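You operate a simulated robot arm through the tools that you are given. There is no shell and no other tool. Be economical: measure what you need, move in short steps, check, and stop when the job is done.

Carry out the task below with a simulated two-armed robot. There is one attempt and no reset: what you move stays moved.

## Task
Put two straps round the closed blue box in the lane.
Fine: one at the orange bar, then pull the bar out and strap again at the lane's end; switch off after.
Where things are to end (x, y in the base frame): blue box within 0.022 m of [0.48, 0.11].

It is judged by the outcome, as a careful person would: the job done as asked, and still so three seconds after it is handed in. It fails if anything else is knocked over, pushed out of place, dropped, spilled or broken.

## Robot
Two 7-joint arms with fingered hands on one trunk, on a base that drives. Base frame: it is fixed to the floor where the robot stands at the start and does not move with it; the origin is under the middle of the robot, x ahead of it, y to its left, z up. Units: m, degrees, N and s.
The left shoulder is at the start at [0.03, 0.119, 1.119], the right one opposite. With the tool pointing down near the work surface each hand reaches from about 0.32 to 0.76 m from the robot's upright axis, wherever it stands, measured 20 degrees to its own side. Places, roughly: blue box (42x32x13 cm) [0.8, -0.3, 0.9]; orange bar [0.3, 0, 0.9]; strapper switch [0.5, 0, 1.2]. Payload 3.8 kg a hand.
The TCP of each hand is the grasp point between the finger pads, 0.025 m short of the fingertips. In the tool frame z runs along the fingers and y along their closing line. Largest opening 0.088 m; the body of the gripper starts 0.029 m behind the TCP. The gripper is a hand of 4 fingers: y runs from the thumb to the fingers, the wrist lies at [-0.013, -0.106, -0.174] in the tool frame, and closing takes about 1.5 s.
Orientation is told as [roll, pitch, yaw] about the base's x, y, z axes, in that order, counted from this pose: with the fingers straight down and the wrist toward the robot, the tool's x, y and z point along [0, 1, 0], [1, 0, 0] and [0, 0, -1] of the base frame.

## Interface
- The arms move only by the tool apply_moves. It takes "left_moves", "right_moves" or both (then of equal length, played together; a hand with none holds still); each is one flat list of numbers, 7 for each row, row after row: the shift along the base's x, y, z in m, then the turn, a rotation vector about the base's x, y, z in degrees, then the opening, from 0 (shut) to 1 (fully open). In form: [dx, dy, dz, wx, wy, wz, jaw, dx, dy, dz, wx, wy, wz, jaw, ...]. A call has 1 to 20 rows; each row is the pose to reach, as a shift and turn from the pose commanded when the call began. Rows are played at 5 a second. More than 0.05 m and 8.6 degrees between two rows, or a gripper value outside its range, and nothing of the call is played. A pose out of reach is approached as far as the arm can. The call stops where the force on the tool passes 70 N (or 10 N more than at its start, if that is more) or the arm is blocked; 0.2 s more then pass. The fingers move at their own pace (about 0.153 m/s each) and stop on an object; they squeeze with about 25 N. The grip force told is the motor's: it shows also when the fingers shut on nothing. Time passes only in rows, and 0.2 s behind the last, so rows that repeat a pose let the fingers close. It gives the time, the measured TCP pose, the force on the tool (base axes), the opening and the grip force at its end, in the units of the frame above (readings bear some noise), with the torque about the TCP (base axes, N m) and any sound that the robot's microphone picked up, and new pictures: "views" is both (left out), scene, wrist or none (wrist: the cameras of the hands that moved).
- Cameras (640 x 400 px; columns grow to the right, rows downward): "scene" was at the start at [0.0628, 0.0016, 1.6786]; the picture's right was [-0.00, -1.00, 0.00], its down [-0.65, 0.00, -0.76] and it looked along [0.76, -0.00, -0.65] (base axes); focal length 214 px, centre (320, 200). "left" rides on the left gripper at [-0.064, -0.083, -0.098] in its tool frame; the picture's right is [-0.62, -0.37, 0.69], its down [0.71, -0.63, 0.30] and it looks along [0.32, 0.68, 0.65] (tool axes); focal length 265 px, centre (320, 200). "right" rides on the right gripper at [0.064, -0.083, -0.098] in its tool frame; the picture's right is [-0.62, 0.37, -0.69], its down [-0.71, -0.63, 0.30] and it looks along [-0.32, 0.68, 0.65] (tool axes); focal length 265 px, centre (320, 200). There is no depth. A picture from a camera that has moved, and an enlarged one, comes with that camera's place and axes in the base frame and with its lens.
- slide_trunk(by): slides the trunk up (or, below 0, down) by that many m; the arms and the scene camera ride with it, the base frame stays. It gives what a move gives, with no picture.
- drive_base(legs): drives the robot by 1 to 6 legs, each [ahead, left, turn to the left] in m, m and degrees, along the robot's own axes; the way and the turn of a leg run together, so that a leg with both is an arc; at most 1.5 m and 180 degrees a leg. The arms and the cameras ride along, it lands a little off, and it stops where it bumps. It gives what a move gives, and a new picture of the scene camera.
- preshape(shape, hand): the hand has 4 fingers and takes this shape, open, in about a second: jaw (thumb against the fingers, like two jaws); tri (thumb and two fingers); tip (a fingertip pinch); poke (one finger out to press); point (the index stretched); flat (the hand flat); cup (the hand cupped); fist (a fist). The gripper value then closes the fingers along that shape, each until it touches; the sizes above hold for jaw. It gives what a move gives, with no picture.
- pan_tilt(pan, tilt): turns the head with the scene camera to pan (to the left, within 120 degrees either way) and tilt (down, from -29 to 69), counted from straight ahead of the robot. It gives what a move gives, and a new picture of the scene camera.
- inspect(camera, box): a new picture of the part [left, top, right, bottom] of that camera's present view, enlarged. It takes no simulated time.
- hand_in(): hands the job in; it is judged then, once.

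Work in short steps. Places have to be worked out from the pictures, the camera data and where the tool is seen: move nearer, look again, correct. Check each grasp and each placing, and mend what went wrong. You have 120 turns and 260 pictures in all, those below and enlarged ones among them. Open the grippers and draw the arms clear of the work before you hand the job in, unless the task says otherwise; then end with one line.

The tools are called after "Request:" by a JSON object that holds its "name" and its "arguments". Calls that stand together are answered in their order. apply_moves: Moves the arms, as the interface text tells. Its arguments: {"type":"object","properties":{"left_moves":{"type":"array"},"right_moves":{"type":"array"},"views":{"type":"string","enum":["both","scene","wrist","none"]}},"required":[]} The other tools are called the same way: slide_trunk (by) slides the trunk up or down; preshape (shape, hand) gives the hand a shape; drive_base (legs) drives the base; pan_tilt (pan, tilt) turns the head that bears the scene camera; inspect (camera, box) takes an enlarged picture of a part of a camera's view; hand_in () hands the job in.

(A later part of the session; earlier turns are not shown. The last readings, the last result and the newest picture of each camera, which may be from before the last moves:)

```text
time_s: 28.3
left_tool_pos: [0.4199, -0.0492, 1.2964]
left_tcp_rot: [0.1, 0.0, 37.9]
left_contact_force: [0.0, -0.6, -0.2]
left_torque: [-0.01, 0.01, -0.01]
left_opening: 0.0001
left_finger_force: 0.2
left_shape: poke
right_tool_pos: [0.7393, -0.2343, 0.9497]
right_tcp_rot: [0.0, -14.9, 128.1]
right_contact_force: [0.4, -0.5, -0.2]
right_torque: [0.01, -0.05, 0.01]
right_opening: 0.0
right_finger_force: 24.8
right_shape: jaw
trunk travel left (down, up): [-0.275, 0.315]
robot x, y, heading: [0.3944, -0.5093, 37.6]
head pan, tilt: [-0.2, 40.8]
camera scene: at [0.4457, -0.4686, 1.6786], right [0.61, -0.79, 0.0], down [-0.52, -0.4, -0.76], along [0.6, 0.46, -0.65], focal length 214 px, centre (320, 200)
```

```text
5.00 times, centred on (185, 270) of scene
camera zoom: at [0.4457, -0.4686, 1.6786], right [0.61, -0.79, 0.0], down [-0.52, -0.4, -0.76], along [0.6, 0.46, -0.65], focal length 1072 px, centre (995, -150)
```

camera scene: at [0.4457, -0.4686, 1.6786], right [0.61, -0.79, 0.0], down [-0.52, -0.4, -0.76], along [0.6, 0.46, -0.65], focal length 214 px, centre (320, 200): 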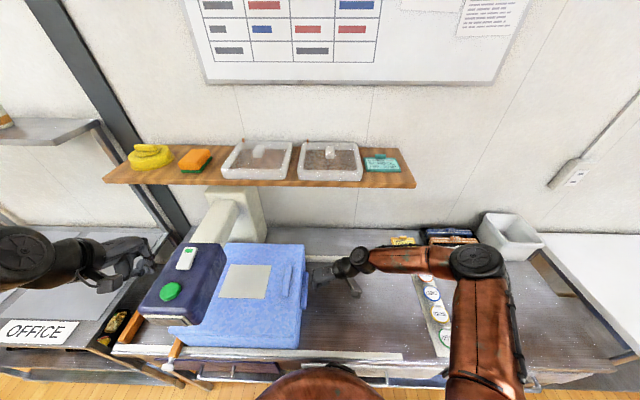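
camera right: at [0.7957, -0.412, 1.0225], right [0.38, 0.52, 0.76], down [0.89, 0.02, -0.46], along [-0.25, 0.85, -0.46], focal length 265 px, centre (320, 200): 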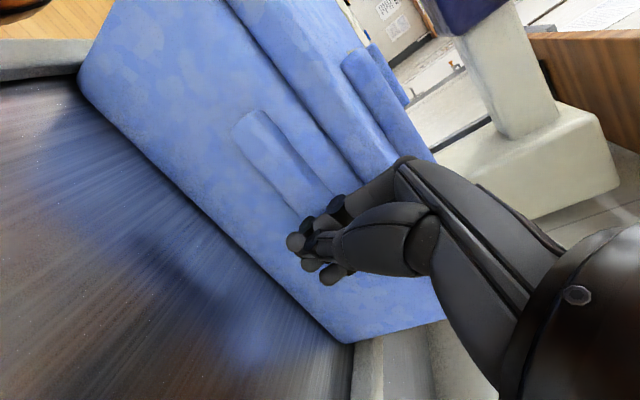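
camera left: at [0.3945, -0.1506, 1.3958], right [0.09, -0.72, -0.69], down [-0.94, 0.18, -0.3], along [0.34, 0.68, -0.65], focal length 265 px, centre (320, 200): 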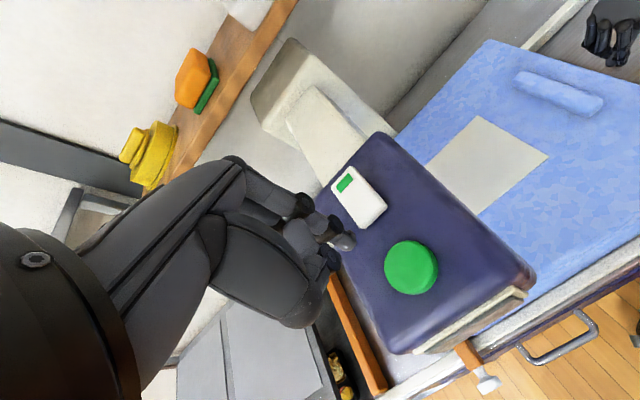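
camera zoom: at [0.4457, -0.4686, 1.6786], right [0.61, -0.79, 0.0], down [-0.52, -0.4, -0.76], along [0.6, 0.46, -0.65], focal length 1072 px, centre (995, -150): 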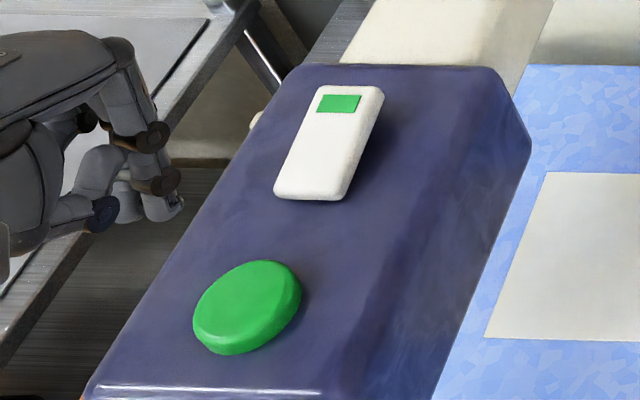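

The rocker is tilted with its green-marked far end raised, so the strapper is probably off and the button did nothing. I'll move the finger over the marked end at about (0.501, 0.015).

Request:
{"name": "apply_moves", "arguments": {"left_moves": [0.03, 0.025, 0, 0, 0, 0, 0, 0.06, 0.045, 0, 0, 0, 0, 0, 0.081, 0.064, 0, 0, 0, 0, 0, 0.081, 0.064, -0.03, 0, 0, 0, 0, 0.081, 0.064, -0.045, 0, 0, 0, 0, 0.081, 0.064, -0.045, 0, 0, 0, 0]}}

Request:
{"name": "inspect", "arguments": {"camera": "left", "box": [280, 180, 440, 300]}}

Request:
{"name": "inspect", "arguments": {"camera": "scene", "box": [140, 220, 230, 300]}}

```text
time_s: 29.7
left_tool_pos: [0.5019, 0.0138, 1.2517]
left_tcp_rot: [0.0, -0.1, 38.0]
left_contact_force: [0.2, -1.0, 0.7]
left_torque: [0.0, 0.03, 0.01]
left_opening: 0.0
left_finger_force: 0.1
left_shape: poke
right_tool_pos: [0.7391, -0.2338, 0.9523]
right_tcp_rot: [0.0, -15.0, 128.0]
right_contact_force: [-0.2, -0.3, -0.5]
right_torque: [0.01, -0.02, -0.03]
right_opening: 0.0
right_finger_force: 25.2
right_shape: jaw
trunk travel left (down, up): [-0.275, 0.315]
robot x, y, heading: [0.3984, -0.5094, 38.0]
head pan, tilt: [-0.2, 40.8]
camera scene: at [0.4457, -0.4686, 1.6786], right [0.61, -0.79, 0.0], down [-0.52, -0.4, -0.76], along [0.6, 0.46, -0.65], focal length 214 px, centre (320, 200)
camera left: at [0.476, -0.0886, 1.3511], right [0.09, -0.72, -0.69], down [-0.94, 0.17, -0.3], along [0.34, 0.68, -0.65], focal length 265 px, centre (320, 200)
```

scene: 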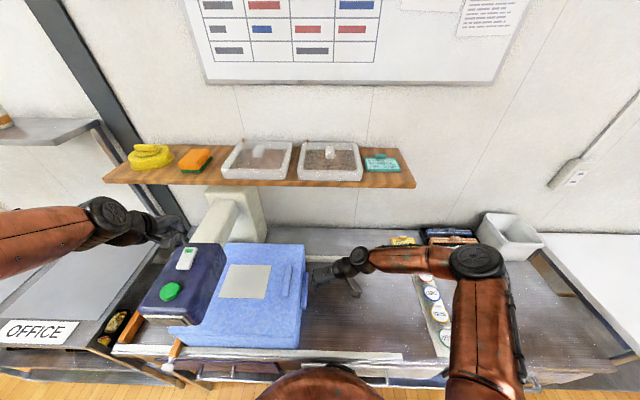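
left: 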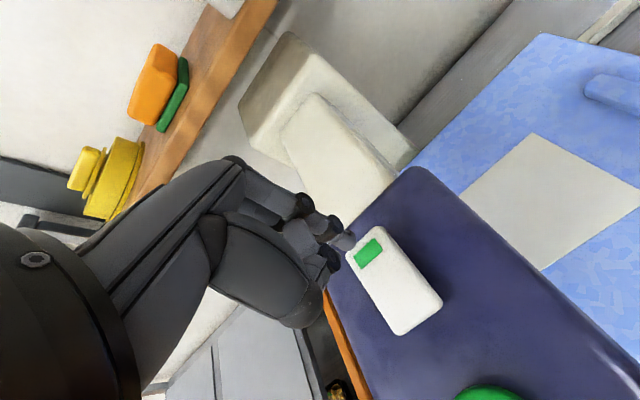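

```text
3.33 times, centred on (360, 240) of left
camera zoom: at [0.476, -0.0886, 1.3511], right [0.09, -0.72, -0.69], down [-0.94, 0.17, -0.3], along [0.34, 0.68, -0.65], focal length 885 px, centre (187, 67)
```

zoom: 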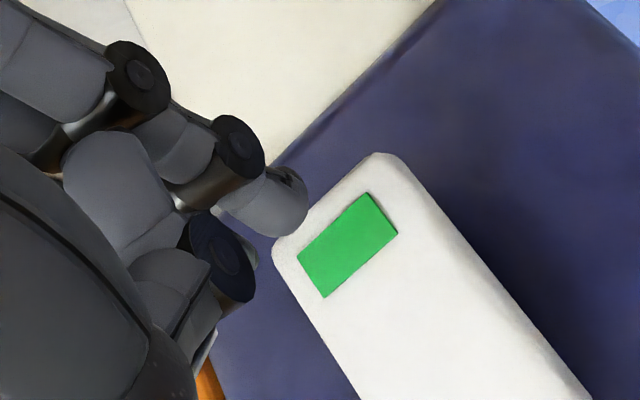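

```text
5.00 times, centred on (185, 260) of scene
camera zoom: at [0.4457, -0.4686, 1.6786], right [0.61, -0.79, 0.0], down [-0.52, -0.4, -0.76], along [0.6, 0.46, -0.65], focal length 1072 px, centre (995, -100)
```

zoom: 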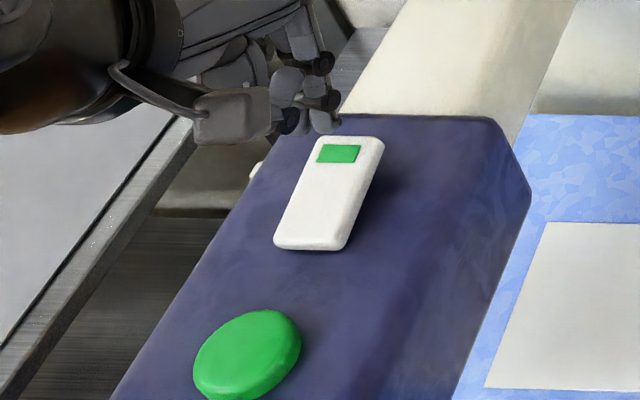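

The finger is directly above the marked, raised end. I'll press it in small steps.

Request:
{"name": "apply_moves", "arguments": {"left_moves": [0.001, -0.002, -0.008, 0, 0, 0, 0, 0.001, -0.002, -0.013, 0, 0, 0, 0, 0.001, -0.002, -0.017, 0, 0, 0, 0, 0.001, -0.002, -0.021, 0, 0, 0, 0], "views": "none"}}

Request:
{"name": "inspect", "arguments": {"camera": "left", "box": [280, 180, 440, 300]}}

```text
time_s: 30.7
left_tool_pos: [0.5027, 0.0138, 1.2315]
left_tcp_rot: [0.0, -0.2, 38.0]
left_contact_force: [0.3, 0.1, 1.4]
left_torque: [-0.01, 0.0, 0.02]
left_opening: 0.0
left_finger_force: 0.0
left_shape: poke
right_tool_pos: [0.738, -0.2336, 0.9515]
right_tcp_rot: [0.1, -15.0, 128.0]
right_contact_force: [0.1, -0.6, 0.5]
right_torque: [0.01, 0.0, 0.04]
right_opening: 0.0002
right_finger_force: 24.9
right_shape: jaw
trunk travel left (down, up): [-0.275, 0.315]
robot x, y, heading: [0.3992, -0.5088, 37.7]
head pan, tilt: [-0.2, 40.8]
```

```text
3.33 times, centred on (360, 240) of left
camera zoom: at [0.4777, -0.0886, 1.3306], right [0.09, -0.71, -0.69], down [-0.94, 0.18, -0.3], along [0.34, 0.68, -0.65], focal length 885 px, centre (187, 67)
```

zoom: 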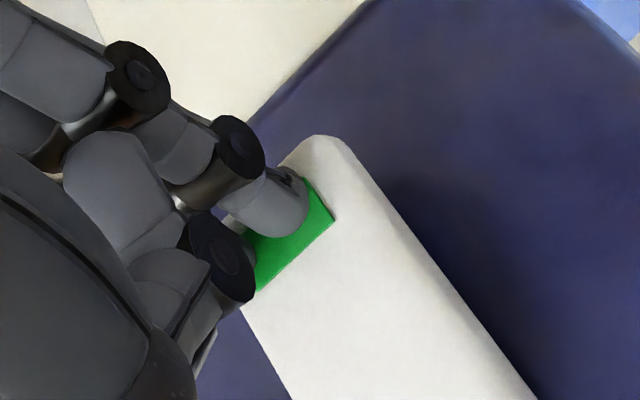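

The tip is on the green mark and just touching. I'll press on until it clicks.

Request:
{"name": "apply_moves", "arguments": {"left_moves": [0, 0, -0.004, 0, 0, 0, 0, 0, 0, -0.008, 0, 0, 0, 0, 0, 0, -0.012, 0, 0, 0, 0], "views": "none"}}

Request:
{"name": "inspect", "arguments": {"camera": "left", "box": [280, 180, 440, 300]}}

```text
time_s: 31.5
left_tool_pos: [0.5063, 0.0138, 1.2236]
left_tcp_rot: [0.2, -0.8, 38.0]
left_contact_force: [5.5, 6.8, 29.8]
left_torque: [0.36, 0.13, -0.12]
left_opening: 0.0
left_finger_force: 0.0
left_shape: poke
right_tool_pos: [0.7388, -0.2355, 0.952]
right_tcp_rot: [-0.1, -14.9, 128.0]
right_contact_force: [-0.5, -0.6, -0.4]
right_torque: [0.01, -0.01, -0.04]
right_opening: 0.0003
right_finger_force: 24.2
right_shape: jaw
trunk travel left (down, up): [-0.275, 0.315]
robot x, y, heading: [0.3971, -0.5097, 37.9]
head pan, tilt: [-0.2, 40.8]
```

```text
3.33 times, centred on (360, 240) of left
camera zoom: at [0.4791, -0.089, 1.3216], right [0.1, -0.71, -0.7], down [-0.93, 0.18, -0.31], along [0.34, 0.68, -0.64], focal length 885 px, centre (187, 67)
```

zoom: 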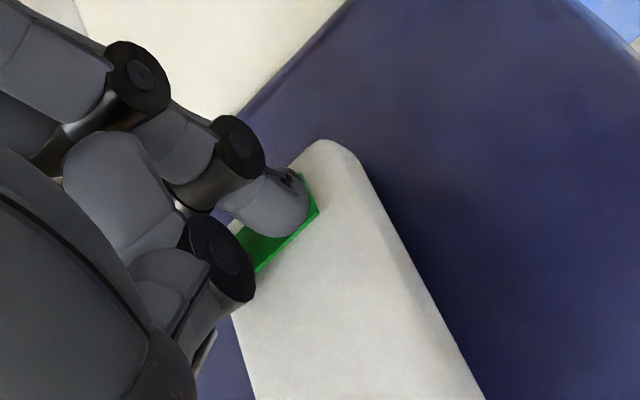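

There's 30 N on it and it's tilting slightly, but no click yet. I'll press a few mm further.

Request:
{"name": "apply_moves", "arguments": {"left_moves": [0, 0, -0.003, 0, 0, 0, 0, 0, 0, -0.006, 0, 0, 0, 0, 0, 0, -0.009, 0, 0, 0, 0], "views": "none"}}

Request:
{"name": "inspect", "arguments": {"camera": "left", "box": [280, 180, 440, 300]}}

Request:
{"name": "inspect", "arguments": {"camera": "scene", "box": [140, 220, 230, 300]}}

```text
time_s: 32.3
left_tool_pos: [0.509, 0.0207, 1.2231]
left_tcp_rot: [0.6, -2.0, 38.3]
left_contact_force: [3.7, -4.9, 24.4]
left_torque: [-0.02, 0.15, 0.05]
left_opening: 0.0
left_finger_force: 0.0
left_shape: poke
right_tool_pos: [0.7392, -0.2348, 0.9501]
right_tcp_rot: [0.0, -14.9, 128.0]
right_contact_force: [0.0, 0.4, -0.3]
right_torque: [0.01, 0.05, 0.02]
right_opening: 0.0
right_finger_force: 24.5
right_shape: jaw
trunk travel left (down, up): [-0.275, 0.315]
robot x, y, heading: [0.3998, -0.5118, 37.9]
head pan, tilt: [-0.2, 40.8]
stopped in row 3 (left hand): the force on the tool passed its limit at 73 N (the readings are from after the stop); the commanded pose is now the measured one
```

```text
3.33 times, centred on (360, 240) of left
camera zoom: at [0.4815, -0.0849, 1.318], right [0.11, -0.69, -0.71], down [-0.93, 0.18, -0.32], along [0.35, 0.7, -0.63], focal length 885 px, centre (187, 67)
```

zoom: 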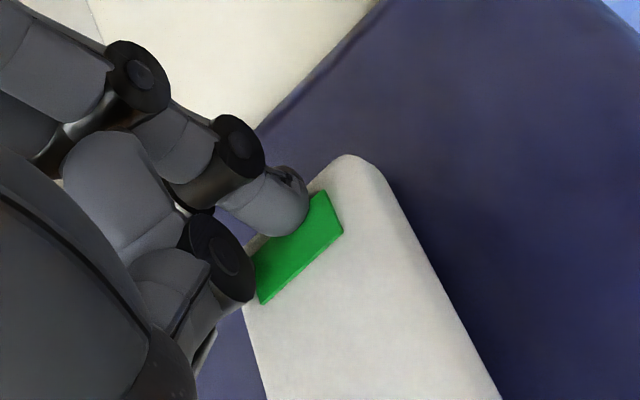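

```text
5.00 times, centred on (185, 260) of scene
camera zoom: at [0.446, -0.4697, 1.6782], right [0.61, -0.79, 0.0], down [-0.52, -0.4, -0.76], along [0.6, 0.46, -0.65], focal length 1072 px, centre (995, -100)
```

zoom: 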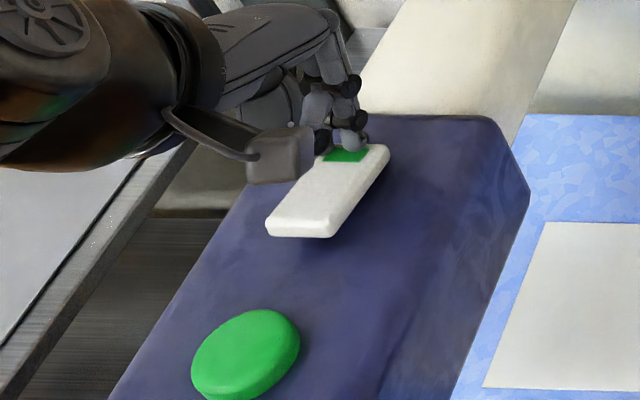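

The rocker's near end has come up, so it seems to have flipped. I'll lift the finger and look.

Request:
{"name": "apply_moves", "arguments": {"left_moves": [0, 0, 0.03, 0, 0, 0, 0, 0, 0, 0.06, 0, 0, 0, 0, -0.02, -0.02, 0.07, 0, 0, 0, 0], "views": "none"}}

Request:
{"name": "inspect", "arguments": {"camera": "scene", "box": [140, 220, 230, 300]}}

Request:
{"name": "inspect", "arguments": {"camera": "left", "box": [280, 180, 480, 330]}}

```text
time_s: 33.1
left_tool_pos: [0.4854, 0.0004, 1.29]
left_tcp_rot: [0.5, -1.6, 38.4]
left_contact_force: [0.8, -0.5, 0.4]
left_torque: [0.02, 0.02, 0.0]
left_opening: 0.0
left_finger_force: 0.2
left_shape: poke
right_tool_pos: [0.7383, -0.2349, 0.9512]
right_tcp_rot: [-0.1, -15.0, 128.0]
right_contact_force: [-0.2, 0.6, -0.8]
right_torque: [-0.02, -0.01, -0.03]
right_opening: 0.0001
right_finger_force: 25.5
right_shape: jaw
trunk travel left (down, up): [-0.275, 0.315]
robot x, y, heading: [0.3971, -0.5107, 38.4]
head pan, tilt: [-0.2, 40.8]
```

```text
5.00 times, centred on (185, 260) of scene
camera zoom: at [0.4441, -0.4699, 1.6787], right [0.61, -0.79, 0.0], down [-0.52, -0.4, -0.76], along [0.6, 0.46, -0.65], focal length 1072 px, centre (995, -100)
```

zoom: 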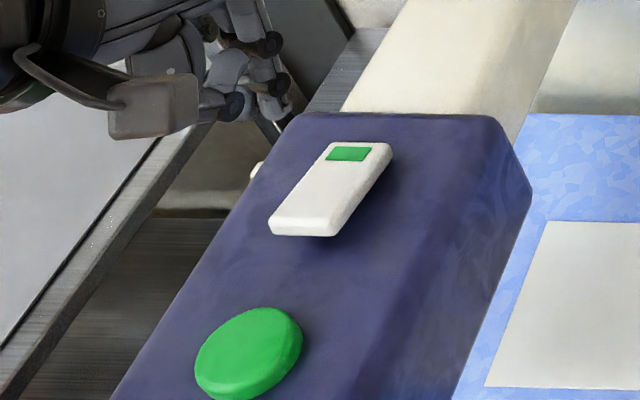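

```text
2.67 times, centred on (380, 255) of left
camera zoom: at [0.4584, -0.1049, 1.3859], right [0.11, -0.7, -0.71], down [-0.93, 0.18, -0.31], along [0.34, 0.69, -0.63], focal length 708 px, centre (160, 53)
```

zoom: 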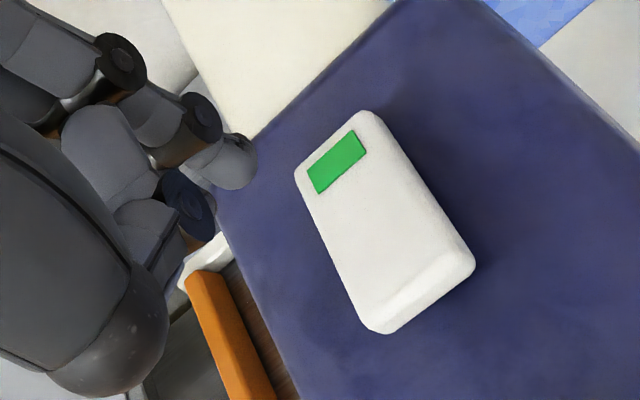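

The rocker has flipped, near end up, so the strapper should be on. Now I'll press the green button again.

Request:
{"name": "apply_moves", "arguments": {"left_moves": [-0.032, -0.025, 0, 0, 0, 0, 0, -0.064, -0.049, 0, 0, 0, 0, 0, -0.064, -0.049, -0.035, 0, 0, 0, 0, -0.064, -0.049, -0.065, 0, 0, 0, 0, -0.064, -0.049, -0.073, 0, 0, 0, 0, -0.064, -0.049, -0.078, 0, 0, 0, 0, -0.064, -0.049, -0.083, 0, 0, 0, 0], "views": "wrist"}}

```text
time_s: 34.7
left_tool_pos: [0.4245, -0.0475, 1.2118]
left_tcp_rot: [0.9, -2.2, 38.4]
left_contact_force: [1.2, 0.9, 47.0]
left_torque: [0.06, -0.04, -0.03]
left_opening: 0.0
left_finger_force: 0.0
left_shape: poke
right_tool_pos: [0.7386, -0.2359, 0.953]
right_tcp_rot: [-0.1, -15.2, 128.0]
right_contact_force: [0.3, 0.4, 0.3]
right_torque: [-0.03, -0.03, -0.01]
right_opening: 0.0
right_finger_force: 24.9
right_shape: jaw
trunk travel left (down, up): [-0.275, 0.315]
robot x, y, heading: [0.3984, -0.5139, 38.1]
head pan, tilt: [-0.2, 40.8]
heard: click
camera left: at [0.3971, -0.1542, 1.3061], right [0.11, -0.69, -0.72], down [-0.93, 0.18, -0.32], along [0.35, 0.7, -0.62], focal length 265 px, centre (320, 200)
```

left: 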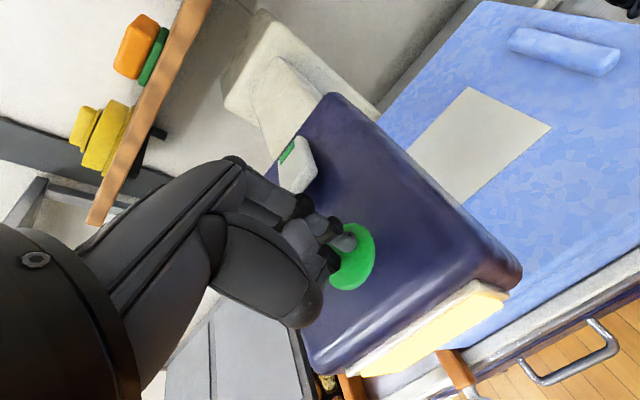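

It clicked, and the panel on the head's front is now lit, so the power is on. I'll lift the finger, wait, and check for the strap.

Request:
{"name": "apply_moves", "arguments": {"left_moves": [0, 0, 0.03, 0, 0, 0, 0, 0, 0, 0.06, 0, 0, 0, 0, 0, 0, 0.09, 0, 0, 0, 0, 0, 0, 0.09, 0, 0, 0, 0, 0, 0, 0.09, 0, 0, 0, 0, 0, 0, 0.09, 0, 0, 0, 0, 0, 0, 0.09, 0, 0, 0, 0, 0, 0, 0.09, 0, 0, 0, 0, 0, 0, 0.09, 0, 0, 0, 0, 0, 0, 0.09, 0, 0, 0, 0], "views": "none"}}

Request:
{"name": "inspect", "arguments": {"camera": "scene", "box": [120, 220, 320, 380]}}

```text
time_s: 36.9
left_tool_pos: [0.4239, -0.0483, 1.2956]
left_tcp_rot: [0.5, -1.5, 38.3]
left_contact_force: [0.7, -0.7, 0.7]
left_torque: [0.04, -0.03, 0.01]
left_opening: 0.0
left_finger_force: 0.1
left_shape: poke
right_tool_pos: [0.738, -0.2329, 0.9512]
right_tcp_rot: [-0.1, -15.0, 128.0]
right_contact_force: [0.0, 0.0, -0.5]
right_torque: [0.0, -0.01, 0.03]
right_opening: 0.0002
right_finger_force: 25.1
right_shape: jaw
trunk travel left (down, up): [-0.275, 0.315]
robot x, y, heading: [0.3999, -0.5136, 38.1]
head pan, tilt: [-0.2, 40.8]
```

```text
2.50 times, centred on (220, 300) of scene
camera zoom: at [0.4458, -0.4686, 1.6786], right [0.61, -0.79, 0.0], down [-0.52, -0.4, -0.76], along [0.6, 0.46, -0.65], focal length 536 px, centre (570, -50)
```

zoom: 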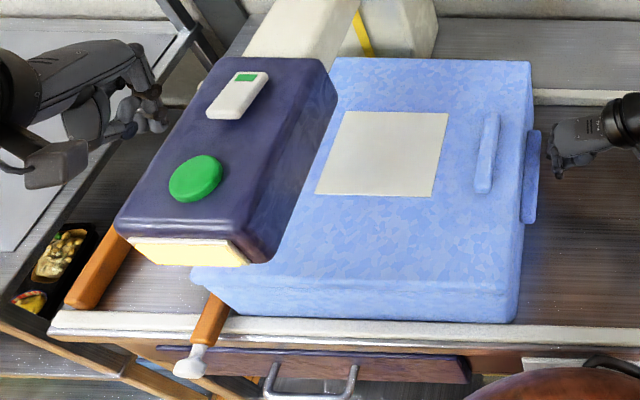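

The panel is lit and a yellow strap is showing beside the post, so the cycle may be running. I'll wait two seconds more.

Request:
{"name": "apply_moves", "arguments": {"left_moves": [0, 0, 0, 0, 0, 0, 0, 0, 0, 0, 0, 0, 0, 0, 0, 0, 0, 0, 0, 0, 0, 0, 0, 0, 0, 0, 0, 0, 0, 0, 0, 0, 0, 0, 0, 0, 0, 0, 0, 0, 0, 0, 0, 0, 0, 0, 0, 0, 0, 0, 0, 0, 0, 0, 0, 0, 0, 0, 0, 0, 0, 0, 0], "views": "none"}}

Request:
{"name": "inspect", "arguments": {"camera": "scene", "box": [120, 220, 320, 380]}}

Request:
{"name": "inspect", "arguments": {"camera": "left", "box": [280, 150, 640, 400]}}

Request:
{"name": "inspect", "arguments": {"camera": "right", "box": [0, 0, 640, 400]}}

```text
time_s: 38.9
left_tool_pos: [0.4238, -0.0492, 1.2947]
left_tcp_rot: [0.4, -1.4, 38.4]
left_contact_force: [0.1, -0.4, 1.1]
left_torque: [0.01, -0.02, 0.01]
left_opening: 0.0
left_finger_force: 0.0
left_shape: poke
right_tool_pos: [0.7381, -0.2339, 0.9508]
right_tcp_rot: [-0.1, -15.0, 128.1]
right_contact_force: [-0.5, -0.2, 0.2]
right_torque: [0.0, 0.03, -0.02]
right_opening: 0.0
right_finger_force: 24.5
right_shape: jaw
trunk travel left (down, up): [-0.275, 0.315]
robot x, y, heading: [0.3922, -0.5097, 38.2]
head pan, tilt: [-0.2, 40.8]
```

```text
2.50 times, centred on (220, 300) of scene
camera zoom: at [0.4458, -0.4686, 1.6786], right [0.61, -0.79, 0.0], down [-0.52, -0.4, -0.76], along [0.6, 0.46, -0.65], focal length 536 px, centre (570, -50)
```

zoom: 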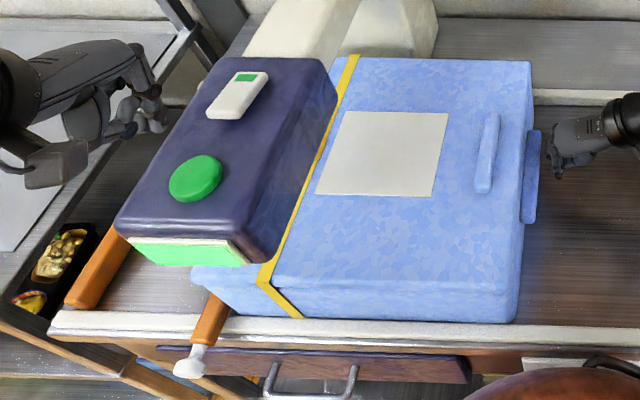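

```text
1.60 times, centred on (460, 275) of left
camera zoom: at [0.3971, -0.1529, 1.3917], right [0.11, -0.7, -0.71], down [-0.93, 0.18, -0.31], along [0.34, 0.69, -0.63], focal length 425 px, centre (96, 80)
```

zoom: 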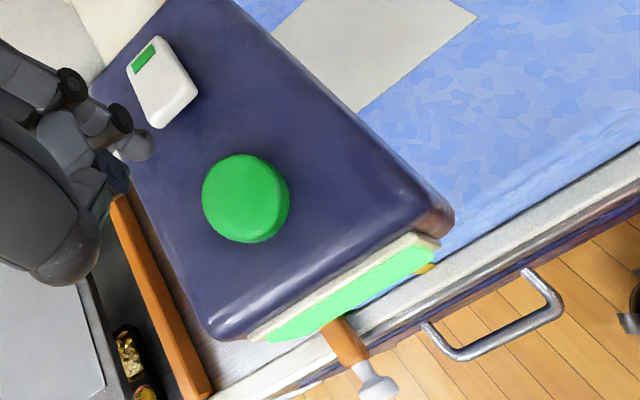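

```text
1.00 times, centred on (320, 200) of right (not enlarged: the box is as wide or as high as the picture)
camera zoom: at [0.7527, -0.3567, 1.0237], right [0.38, 0.52, 0.76], down [0.89, 0.02, -0.46], along [-0.25, 0.85, -0.46], focal length 265 px, centre (320, 200)
```

zoom: 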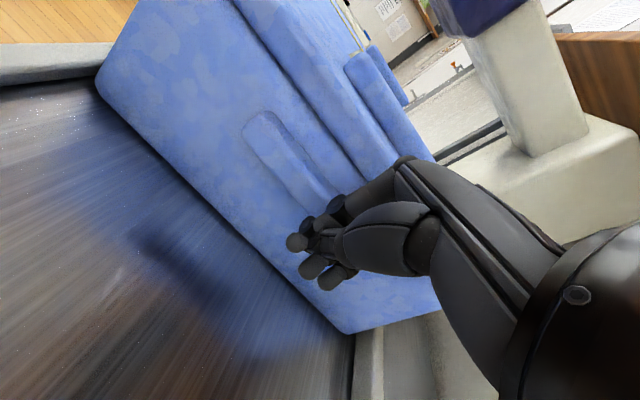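

The strap is on and the panel turned green. Next is the bar: triangulating puts its knob at about (0.295, -0.013, 0.892). I'll open the left hand and move it above the knob, turned so the fingers straddle the knob and the wrist lies to the left, away from the head.

Request:
{"name": "preshape", "arguments": {"hand": "left", "shape": "jaw"}}

Request:
{"name": "apply_moves", "arguments": {"left_moves": [-0.02, 0.006, 0.02, 0, 0, -8, 1, -0.04, 0.012, 0.03, 0, 0, -16, 1, -0.06, 0.018, 0.03, 0, 0, -24, 1, -0.08, 0.024, 0.03, 0, 0, -32, 1, -0.1, 0.03, 0.03, 0, 0, -40, 1, -0.115, 0.036, 0.03, 0, 0, -48, 1, -0.126, 0.041, 0.03, 0, 0, -56, 1, -0.126, 0.041, 0.03, 0, 0, -64, 1, -0.126, 0.041, 0.03, 0, 0, -72, 1, -0.126, 0.041, 0.03, 0, 0, -80, 1, -0.126, 0.041, 0.03, 0, 0, -88, 1]}}

```text
time_s: 39.8
left_tool_pos: [0.4236, -0.0488, 1.296]
left_tcp_rot: [0.5, -1.4, 38.3]
left_contact_force: [0.3, 0.5, 0.4]
left_torque: [0.01, 0.0, 0.01]
left_opening: 0.088
left_finger_force: 0.0
left_shape: jaw
right_tool_pos: [0.7382, -0.2342, 0.9515]
right_tcp_rot: [0.1, -15.1, 127.9]
right_contact_force: [-0.4, -0.1, 0.2]
right_torque: [0.0, -0.01, 0.01]
right_opening: 0.0
right_finger_force: 24.8
right_shape: jaw
trunk travel left (down, up): [-0.275, 0.315]
robot x, y, heading: [0.396, -0.5106, 38.0]
head pan, tilt: [-0.2, 40.8]
```

```text
time_s: 42.2
left_tool_pos: [0.2973, -0.0075, 1.3274]
left_tcp_rot: [0.5, -1.5, -49.8]
left_contact_force: [-1.1, 0.4, -0.2]
left_torque: [0.01, 0.0, -0.04]
left_opening: 0.088
left_finger_force: 0.0
left_shape: jaw
right_tool_pos: [0.7386, -0.2331, 0.9506]
right_tcp_rot: [0.0, -14.8, 128.0]
right_contact_force: [0.3, -0.2, 0.0]
right_torque: [-0.02, 0.02, 0.01]
right_opening: 0.0
right_finger_force: 24.7
right_shape: jaw
trunk travel left (down, up): [-0.275, 0.315]
robot x, y, heading: [0.3953, -0.5127, 38.0]
head pan, tilt: [-0.2, 40.8]
camera scene: at [0.446, -0.4678, 1.6786], right [0.61, -0.79, 0.0], down [-0.52, -0.4, -0.76], along [0.6, 0.46, -0.65], focal length 214 px, centre (320, 200)
camera left: at [0.1921, 0.0158, 1.4227], right [-0.7, -0.13, -0.71], down [0.15, 0.94, -0.32], along [0.7, -0.32, -0.63], focal length 265 px, centre (320, 200)
```

scene: 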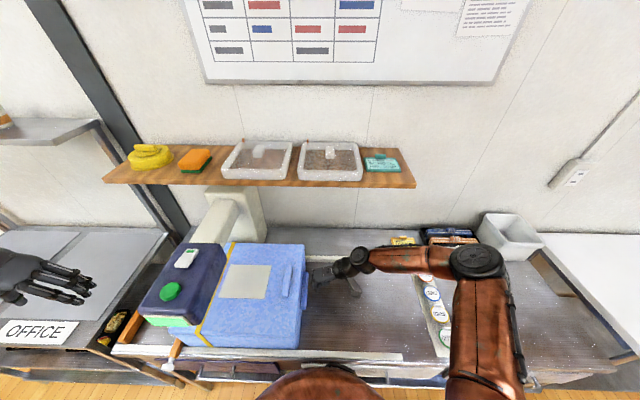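
left: 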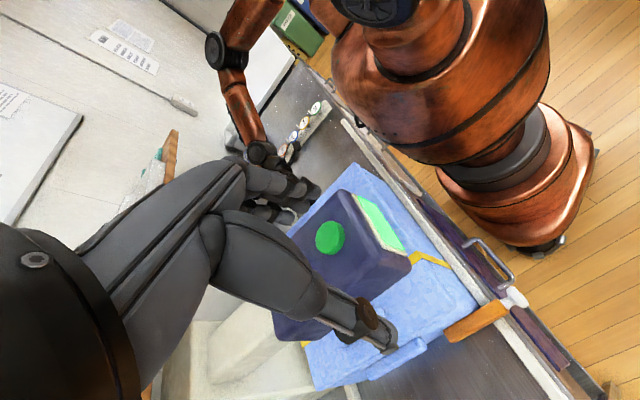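

The wrist view agrees on the knob: about (0.290, -0.0145), with the neck at (0.303, -0.004). I'll descend a little outside the head's corner to z 0.95, then look again before moving over the knob.

Request:
{"name": "apply_moves", "arguments": {"left_moves": [-0.026, 0.018, 0, 0, 0, 0, 1, -0.052, 0.036, 0, 0, 0, -2, 1, -0.052, 0.036, -0.045, 0, 0, -2, 1, -0.052, 0.036, -0.09, 0, 0, -2, 1, -0.052, 0.036, -0.135, 0, 0, -2, 1, -0.052, 0.036, -0.18, 0, 0, -2, 1, -0.052, 0.036, -0.225, 0, 0, -2, 1, -0.052, 0.036, -0.27, 0, 0, -2, 1, -0.052, 0.036, -0.315, 0, 0, -2, 1, -0.052, 0.036, -0.35, 0, 0, -2, 1, -0.052, 0.036, -0.375, 0, 0, -2, 1]}}

```text
time_s: 44.6
left_tool_pos: [0.2436, 0.0299, 0.9528]
left_tcp_rot: [0.5, -1.5, -51.7]
left_contact_force: [-0.2, -0.3, 0.4]
left_torque: [0.0, -0.03, 0.02]
left_opening: 0.0879
left_finger_force: 0.1
left_shape: jaw
right_tool_pos: [0.7381, -0.2343, 0.9507]
right_tcp_rot: [0.0, -15.0, 128.0]
right_contact_force: [-0.8, 0.1, 0.1]
right_torque: [0.02, 0.01, -0.01]
right_opening: 0.0
right_finger_force: 25.0
right_shape: jaw
trunk travel left (down, up): [-0.275, 0.315]
robot x, y, heading: [0.401, -0.5094, 38.1]
head pan, tilt: [-0.2, 40.8]
camera scene: at [0.4457, -0.4681, 1.6786], right [0.61, -0.79, 0.0], down [-0.52, -0.4, -0.76], along [0.6, 0.46, -0.65], focal length 214 px, centre (320, 200)
camera left: at [0.1398, 0.0575, 1.0491], right [-0.7, -0.11, -0.71], down [0.18, 0.93, -0.32], along [0.69, -0.35, -0.63], focal length 265 px, centre (320, 200)
```

scene: 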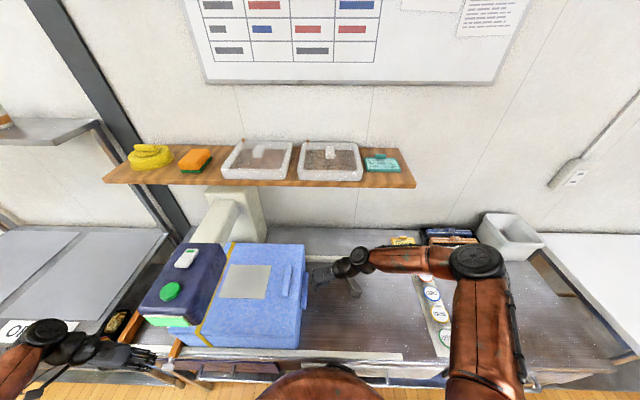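
left: 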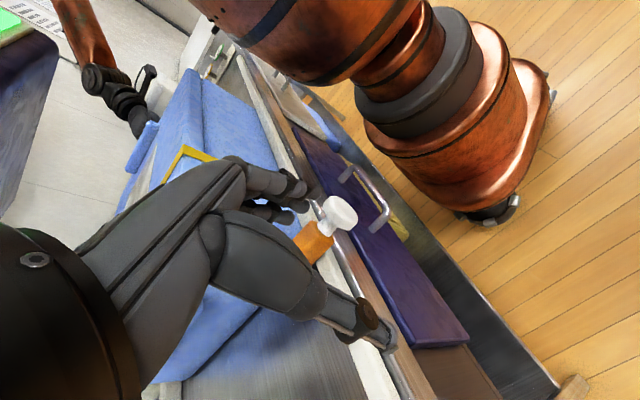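

The knob's disc is at about (0.285, -0.014) and the neck at (0.305, -0.002). I'll move over their junction at (0.299, -0.007), keeping the height, and check.

Request:
{"name": "apply_moves", "arguments": {"left_moves": [0.02, -0.013, 0, 0, 0, 0, 1, 0.04, -0.027, 0, 0, 0, 0, 1, 0.055, -0.037, 0, 0, 0, 0, 1, 0.055, -0.037, 0, 0, 0, 0, 1]}}

Request:
{"name": "inspect", "arguments": {"camera": "scene", "box": [80, 300, 220, 400]}}

```text
time_s: 45.6
left_tool_pos: [0.2971, -0.009, 0.9511]
left_tcp_rot: [0.6, -1.5, -51.7]
left_contact_force: [-0.5, 0.0, -0.7]
left_torque: [0.01, 0.01, 0.02]
left_opening: 0.0879
left_finger_force: 0.0
left_shape: jaw
right_tool_pos: [0.7377, -0.2338, 0.9501]
right_tcp_rot: [-0.1, -15.1, 128.0]
right_contact_force: [-0.3, -0.2, -0.2]
right_torque: [0.03, 0.01, 0.03]
right_opening: 0.0001
right_finger_force: 24.8
right_shape: jaw
trunk travel left (down, up): [-0.275, 0.315]
robot x, y, heading: [0.3981, -0.5112, 38.2]
head pan, tilt: [-0.2, 40.8]
camera scene: at [0.4456, -0.4684, 1.6786], right [0.61, -0.79, 0.0], down [-0.52, -0.4, -0.76], along [0.6, 0.46, -0.65], focal length 214 px, centre (320, 200)
camera left: at [0.1938, 0.0173, 1.048], right [-0.7, -0.11, -0.71], down [0.18, 0.93, -0.31], along [0.69, -0.34, -0.63], focal length 265 px, centre (320, 200)
```

scene: 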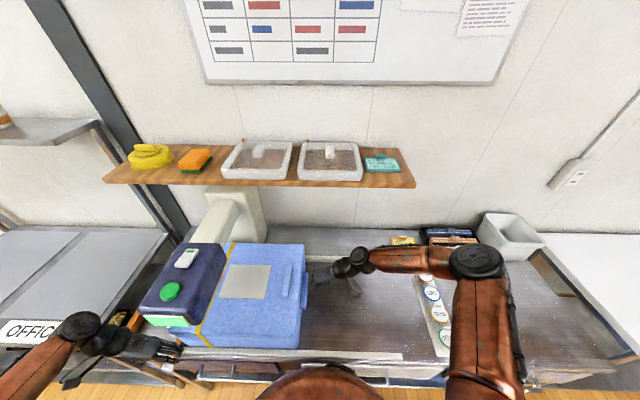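
left: 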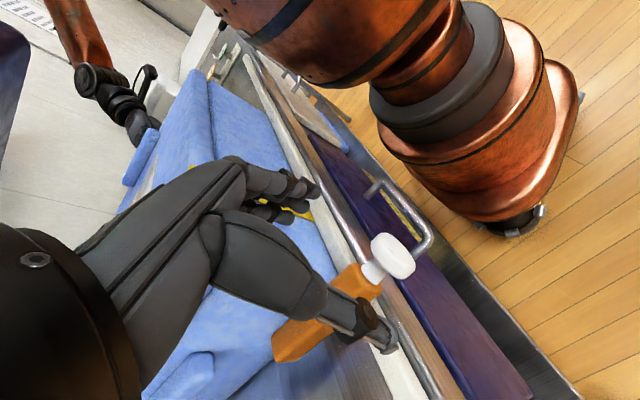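

```text
4.00 times, centred on (150, 350) of scene
camera zoom: at [0.4456, -0.4684, 1.6786], right [0.61, -0.79, 0.0], down [-0.52, -0.4, -0.76], along [0.6, 0.46, -0.65], focal length 858 px, centre (1000, -400)
```

zoom: 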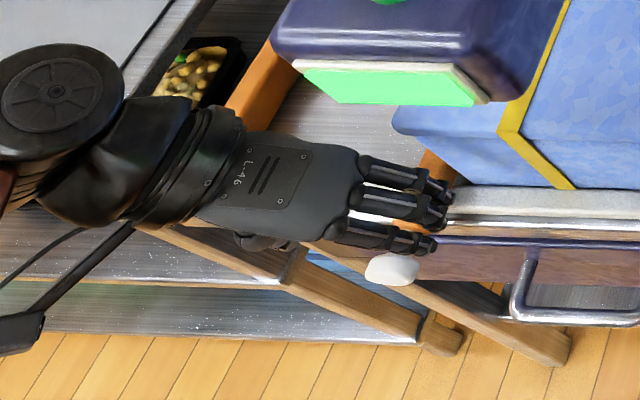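

Three fingers span about 6 cm across, so I'll shift toward the robot to centre on the disc at (0.287, -0.014) and avoid the bench edge. Then I'll descend slowly around it.

Request:
{"name": "apply_moves", "arguments": {"left_moves": [-0.0105, -0.0055, 0, 0, 0, 0, 1, -0.0105, -0.0055, -0.02, 0, 0, 0, 1, -0.0105, -0.0055, -0.04, 0, 0, 0, 1, -0.0105, -0.0055, -0.056, 0, 0, 0, 1], "views": "wrist"}}

Request:
{"name": "inspect", "arguments": {"camera": "scene", "box": [80, 300, 220, 400]}}

```text
time_s: 46.6
left_tool_pos: [0.2886, -0.0138, 0.8963]
left_tcp_rot: [0.4, -1.6, -51.7]
left_contact_force: [-0.7, 0.2, -0.7]
left_torque: [-0.01, 0.03, 0.01]
left_opening: 0.088
left_finger_force: 0.0
left_shape: jaw
right_tool_pos: [0.7376, -0.2335, 0.9503]
right_tcp_rot: [0.1, -14.9, 128.1]
right_contact_force: [-0.3, -0.1, 0.1]
right_torque: [0.03, -0.01, -0.02]
right_opening: 0.0001
right_finger_force: 24.6
right_shape: jaw
trunk travel left (down, up): [-0.275, 0.315]
robot x, y, heading: [0.3966, -0.5099, 37.9]
head pan, tilt: [-0.2, 40.8]
camera left: at [0.1838, 0.0127, 0.992], right [-0.7, -0.11, -0.71], down [0.18, 0.93, -0.32], along [0.69, -0.35, -0.63], focal length 265 px, centre (320, 200)
```

left: 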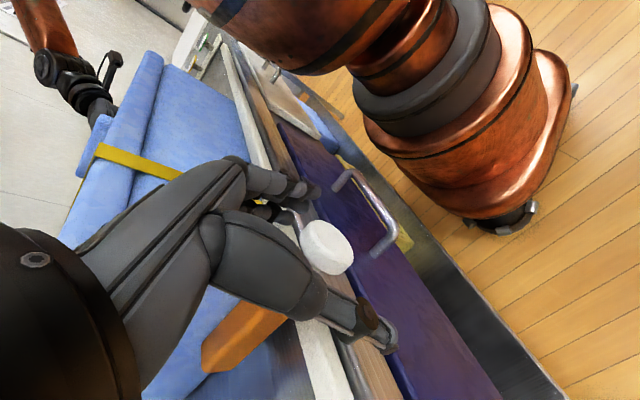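

```text
4.00 times, centred on (150, 350) of scene
camera zoom: at [0.4458, -0.4681, 1.6786], right [0.61, -0.79, 0.0], down [-0.52, -0.4, -0.76], along [0.6, 0.46, -0.65], focal length 858 px, centre (1000, -400)
```

zoom: 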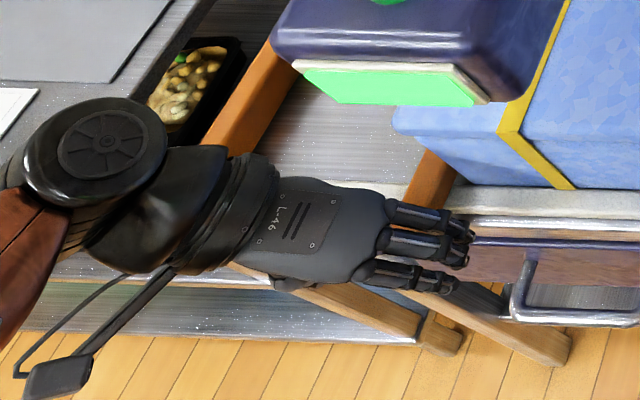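

The disc sits between thumb and fingers. I'll close on it.

Request:
{"name": "apply_moves", "arguments": {"left_moves": [0, 0, 0, 0, 0, 0, 0.5, 0, 0, 0, 0, 0, 0, 0, 0, 0, 0, 0, 0, 0, 0, 0, 0, 0, 0, 0, 0, 0, 0, 0, 0, 0, 0, 0, 0, 0, 0, 0, 0, 0, 0, 0, 0, 0, 0, 0, 0, 0, 0], "views": "wrist"}}

```text
time_s: 48.2
left_tool_pos: [0.2866, -0.0143, 0.8947]
left_tcp_rot: [0.3, -1.6, -51.6]
left_contact_force: [-8.5, 1.9, -4.4]
left_torque: [0.06, 0.21, -0.09]
left_opening: 0.0207
left_finger_force: 25.0
left_shape: jaw
right_tool_pos: [0.7366, -0.2329, 0.9505]
right_tcp_rot: [0.0, -14.8, 127.9]
right_contact_force: [0.1, -0.5, 0.1]
right_torque: [0.0, 0.01, 0.0]
right_opening: 0.0002
right_finger_force: 24.5
right_shape: jaw
trunk travel left (down, up): [-0.275, 0.315]
robot x, y, heading: [0.397, -0.51, 37.9]
head pan, tilt: [-0.2, 40.8]
camera left: at [0.1823, 0.0128, 0.9917], right [-0.7, -0.11, -0.71], down [0.18, 0.93, -0.32], along [0.69, -0.35, -0.63], focal length 265 px, centre (320, 200)
```

left: 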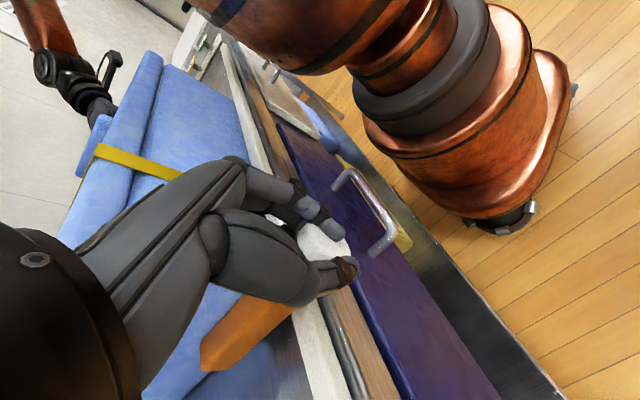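

It holds at 21 mm. I'll pull toward the robot (direction -0.788, -0.615), gently at first.

Request:
{"name": "apply_moves", "arguments": {"left_moves": [-0.0079, -0.0062, 0, 0, 0, 0, 0, -0.0158, -0.0123, 0, 0, 0, 0, 0, -0.0236, -0.0185, 0, 0, 0, 0, 0, -0.0315, -0.0246, 0, 0, 0, 0, 0]}}

Request:
{"name": "inspect", "arguments": {"camera": "scene", "box": [100, 300, 240, 400]}}

```text
time_s: 49.2
left_tool_pos: [0.2568, -0.0362, 0.8945]
left_tcp_rot: [0.4, -1.5, -51.5]
left_contact_force: [-6.7, 11.0, -1.0]
left_torque: [0.24, 0.1, 0.01]
left_opening: 0.0197
left_finger_force: 25.1
left_shape: jaw
right_tool_pos: [0.7378, -0.2321, 0.951]
right_tcp_rot: [0.0, -14.9, 127.9]
right_contact_force: [0.0, -0.1, -0.1]
right_torque: [-0.02, -0.02, -0.01]
right_opening: 0.0
right_finger_force: 25.9
right_shape: jaw
trunk travel left (down, up): [-0.275, 0.315]
robot x, y, heading: [0.3954, -0.5098, 37.7]
head pan, tilt: [-0.2, 40.8]
camera scene: at [0.444, -0.4666, 1.6786], right [0.61, -0.79, 0.0], down [-0.52, -0.4, -0.76], along [0.6, 0.46, -0.65], focal length 214 px, centre (320, 200)
camera left: at [0.1519, -0.0107, 0.9916], right [-0.7, -0.11, -0.71], down [0.18, 0.93, -0.31], along [0.69, -0.34, -0.63], focal length 265 px, centre (320, 200)
```

scene: 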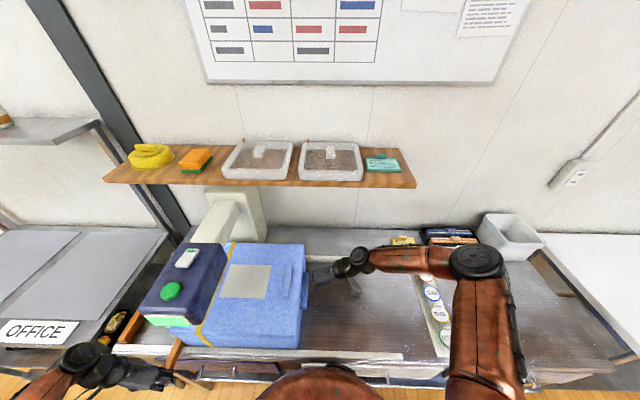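
left: 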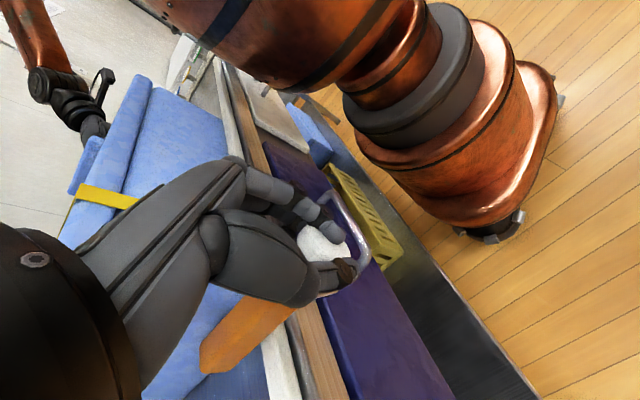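

```text
4.00 times, centred on (170, 350) of scene
camera zoom: at [0.444, -0.4666, 1.6786], right [0.61, -0.79, 0.0], down [-0.52, -0.4, -0.76], along [0.6, 0.46, -0.65], focal length 858 px, centre (920, -400)
```

zoom: 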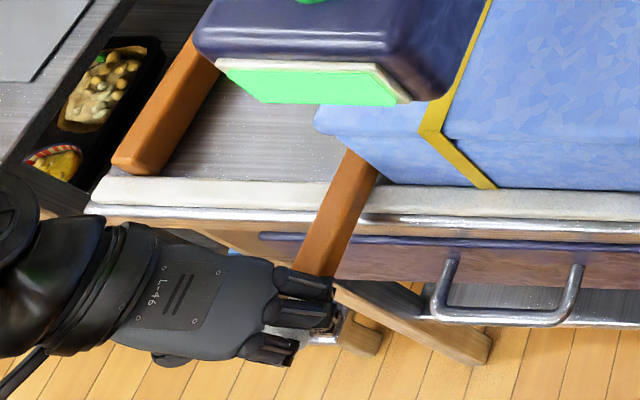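

The bar slides out with the hand. I'll keep pulling.

Request:
{"name": "apply_moves", "arguments": {"left_moves": [-0.0118, -0.0092, 0, 0, 0, 0, 0, -0.0236, -0.0185, 0, 0, 0, 0, 0, -0.0355, -0.0277, 0, 0, 0, 0, 0, -0.0473, -0.0369, 0, 0, 0, 0, 0], "views": "wrist"}}

Request:
{"name": "inspect", "arguments": {"camera": "scene", "box": [100, 300, 240, 400]}}

```text
time_s: 50.2
left_tool_pos: [0.214, -0.073, 0.8956]
left_tcp_rot: [0.4, -2.1, -51.8]
left_contact_force: [13.9, 1.7, -0.6]
left_torque: [0.16, -0.16, 0.09]
left_opening: 0.0167
left_finger_force: 24.6
left_shape: jaw
right_tool_pos: [0.7406, -0.2318, 0.9497]
right_tcp_rot: [0.2, -14.9, 127.8]
right_contact_force: [0.3, 0.1, -0.1]
right_torque: [-0.01, -0.01, 0.0]
right_opening: 0.0002
right_finger_force: 25.1
right_shape: jaw
trunk travel left (down, up): [-0.275, 0.315]
robot x, y, heading: [0.3942, -0.5107, 37.7]
head pan, tilt: [-0.2, 40.8]
camera left: at [0.1096, -0.0455, 0.9904], right [-0.7, -0.11, -0.71], down [0.18, 0.93, -0.32], along [0.7, -0.35, -0.63], focal length 265 px, centre (320, 200)
```

left: 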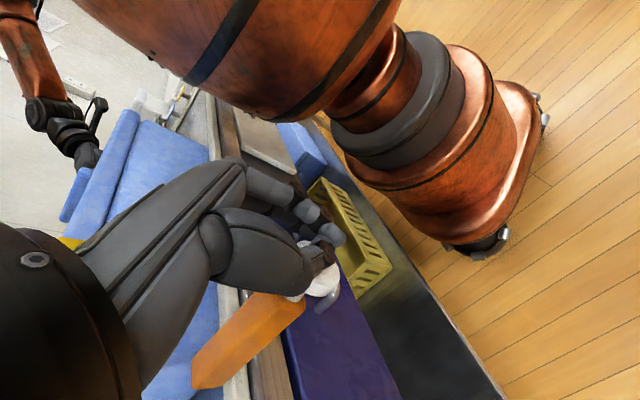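

```text
4.00 times, centred on (170, 350) of scene
camera zoom: at [0.4482, -0.4635, 1.6784], right [0.61, -0.79, 0.0], down [-0.52, -0.4, -0.75], along [0.6, 0.46, -0.66], focal length 858 px, centre (920, -400)
```

zoom: 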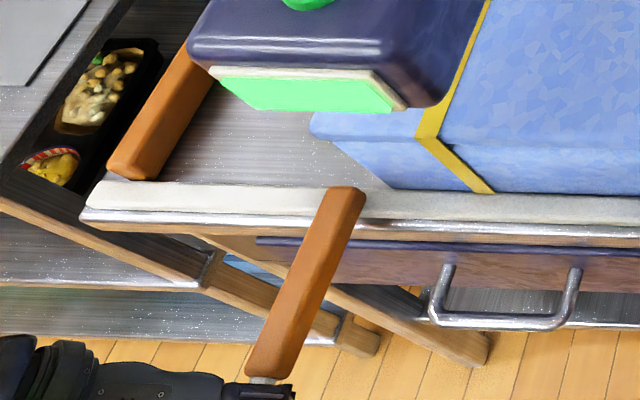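

The bar's tip is now just at the rail and there's about 14 N of resistance. I'll pull a little more to find out whether it's captive or comes free.

Request:
{"name": "apply_moves", "arguments": {"left_moves": [-0.0063, -0.0049, 0, 0, 0, 0, 0, -0.0126, -0.0098, 0, 0, 0, 0, 0, -0.0189, -0.0148, 0, 0, 0, 0, 0], "views": "wrist"}}

Request:
{"name": "inspect", "arguments": {"camera": "scene", "box": [100, 300, 240, 400]}}

```text
time_s: 51.0
left_tool_pos: [0.1897, -0.0909, 0.8967]
left_tcp_rot: [0.4, -1.6, -51.7]
left_contact_force: [-0.5, 0.2, -0.5]
left_torque: [-0.01, 0.0, -0.03]
left_opening: 0.0146
left_finger_force: 25.4
left_shape: jaw
right_tool_pos: [0.7378, -0.2344, 0.9508]
right_tcp_rot: [0.1, -15.0, 128.0]
right_contact_force: [0.5, 0.2, 0.2]
right_torque: [0.04, -0.02, 0.0]
right_opening: 0.0
right_finger_force: 25.4
right_shape: jaw
trunk travel left (down, up): [-0.275, 0.315]
robot x, y, heading: [0.3972, -0.5121, 38.0]
head pan, tilt: [-0.2, 40.8]
camera left: at [0.0865, -0.0647, 0.9916], right [-0.7, -0.11, -0.71], down [0.18, 0.93, -0.32], along [0.69, -0.35, -0.63], focal length 265 px, centre (320, 200)
```

left: 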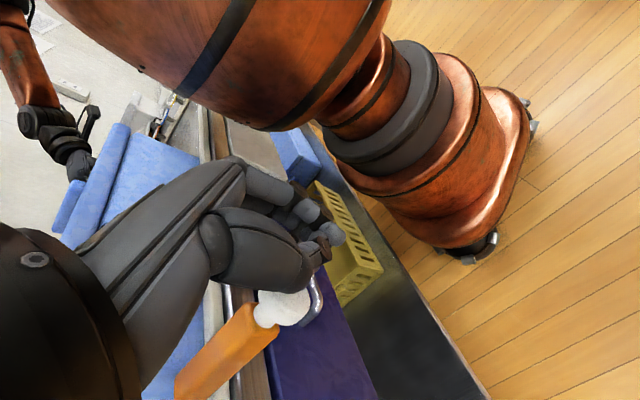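

```text
4.00 times, centred on (170, 350) of scene
camera zoom: at [0.4452, -0.4692, 1.6786], right [0.61, -0.79, 0.0], down [-0.52, -0.4, -0.76], along [0.6, 0.46, -0.65], focal length 858 px, centre (920, -400)
```

zoom: 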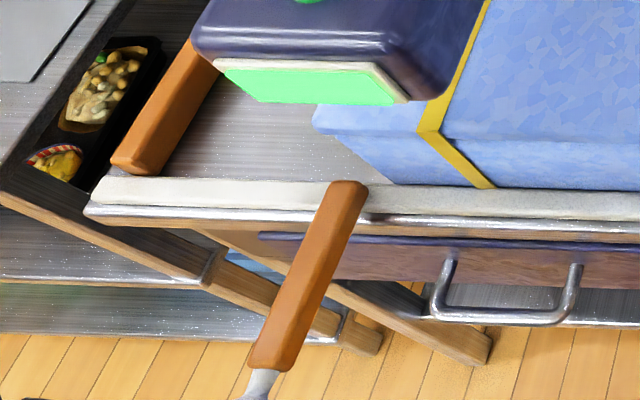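

The hand slipped off at the end of the bar's travel. The bar is captive and stays drawn out, with its tip flush at the rail. I'll open and lift the left hand away.

Request:
{"name": "apply_moves", "arguments": {"left_moves": [-0.012, -0.009, 0, 0, 0, 0, 0.3, -0.012, -0.009, 0.03, 0, 0, 0, 0.6, -0.012, -0.009, 0.075, 0, 0, 0, 1, -0.012, -0.009, 0.12, 0, 0, 0, 1, -0.012, -0.009, 0.165, 0, 0, 0, 1, -0.012, -0.009, 0.21, 0, 0, 0, 1, -0.012, -0.009, 0.255, 0, 0, 0, 1, -0.012, -0.009, 0.3, 0, 0, 0, 1, -0.012, -0.009, 0.345, 0, 0, 0, 1, -0.012, -0.009, 0.39, 0, 0, 0, 1, -0.012, -0.009, 0.43, 0, 0, 0, 1], "views": "none"}}

Request:
{"name": "inspect", "arguments": {"camera": "scene", "box": [100, 300, 240, 400]}}

Request:
{"name": "inspect", "arguments": {"camera": "left", "box": [320, 180, 640, 400]}}

```text
time_s: 53.4
left_tool_pos: [0.1803, -0.0987, 1.3267]
left_tcp_rot: [0.4, -1.5, -51.8]
left_contact_force: [-0.1, -0.6, -0.2]
left_torque: [0.0, 0.02, 0.01]
left_opening: 0.0879
left_finger_force: 0.0
left_shape: jaw
right_tool_pos: [0.7391, -0.2335, 0.9502]
right_tcp_rot: [0.0, -15.0, 128.0]
right_contact_force: [0.5, 0.2, -0.5]
right_torque: [0.0, -0.02, 0.02]
right_opening: 0.0
right_finger_force: 24.6
right_shape: jaw
trunk travel left (down, up): [-0.275, 0.315]
robot x, y, heading: [0.4005, -0.5113, 38.0]
head pan, tilt: [-0.2, 40.8]
```

```text
4.00 times, centred on (170, 350) of scene
camera zoom: at [0.4461, -0.4687, 1.6786], right [0.61, -0.79, 0.0], down [-0.52, -0.4, -0.76], along [0.6, 0.46, -0.65], focal length 858 px, centre (920, -400)
```

zoom: 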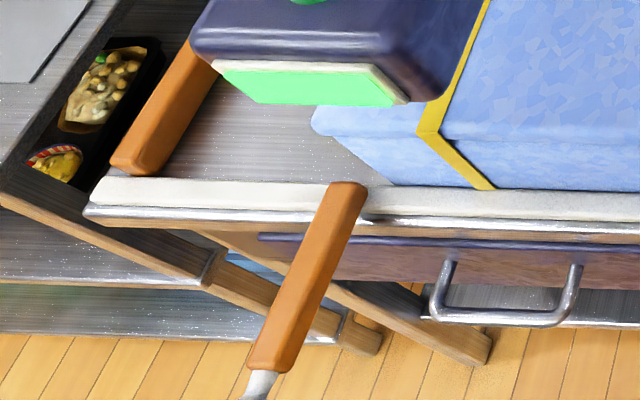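

```text
1.82 times, centred on (480, 290) of left
camera zoom: at [0.0763, -0.073, 1.4232], right [-0.7, -0.11, -0.71], down [0.18, 0.93, -0.32], along [0.69, -0.34, -0.63], focal length 483 px, centre (29, 36)
```

zoom: 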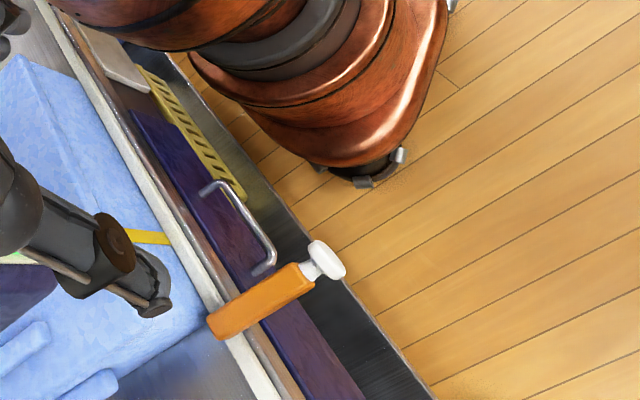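

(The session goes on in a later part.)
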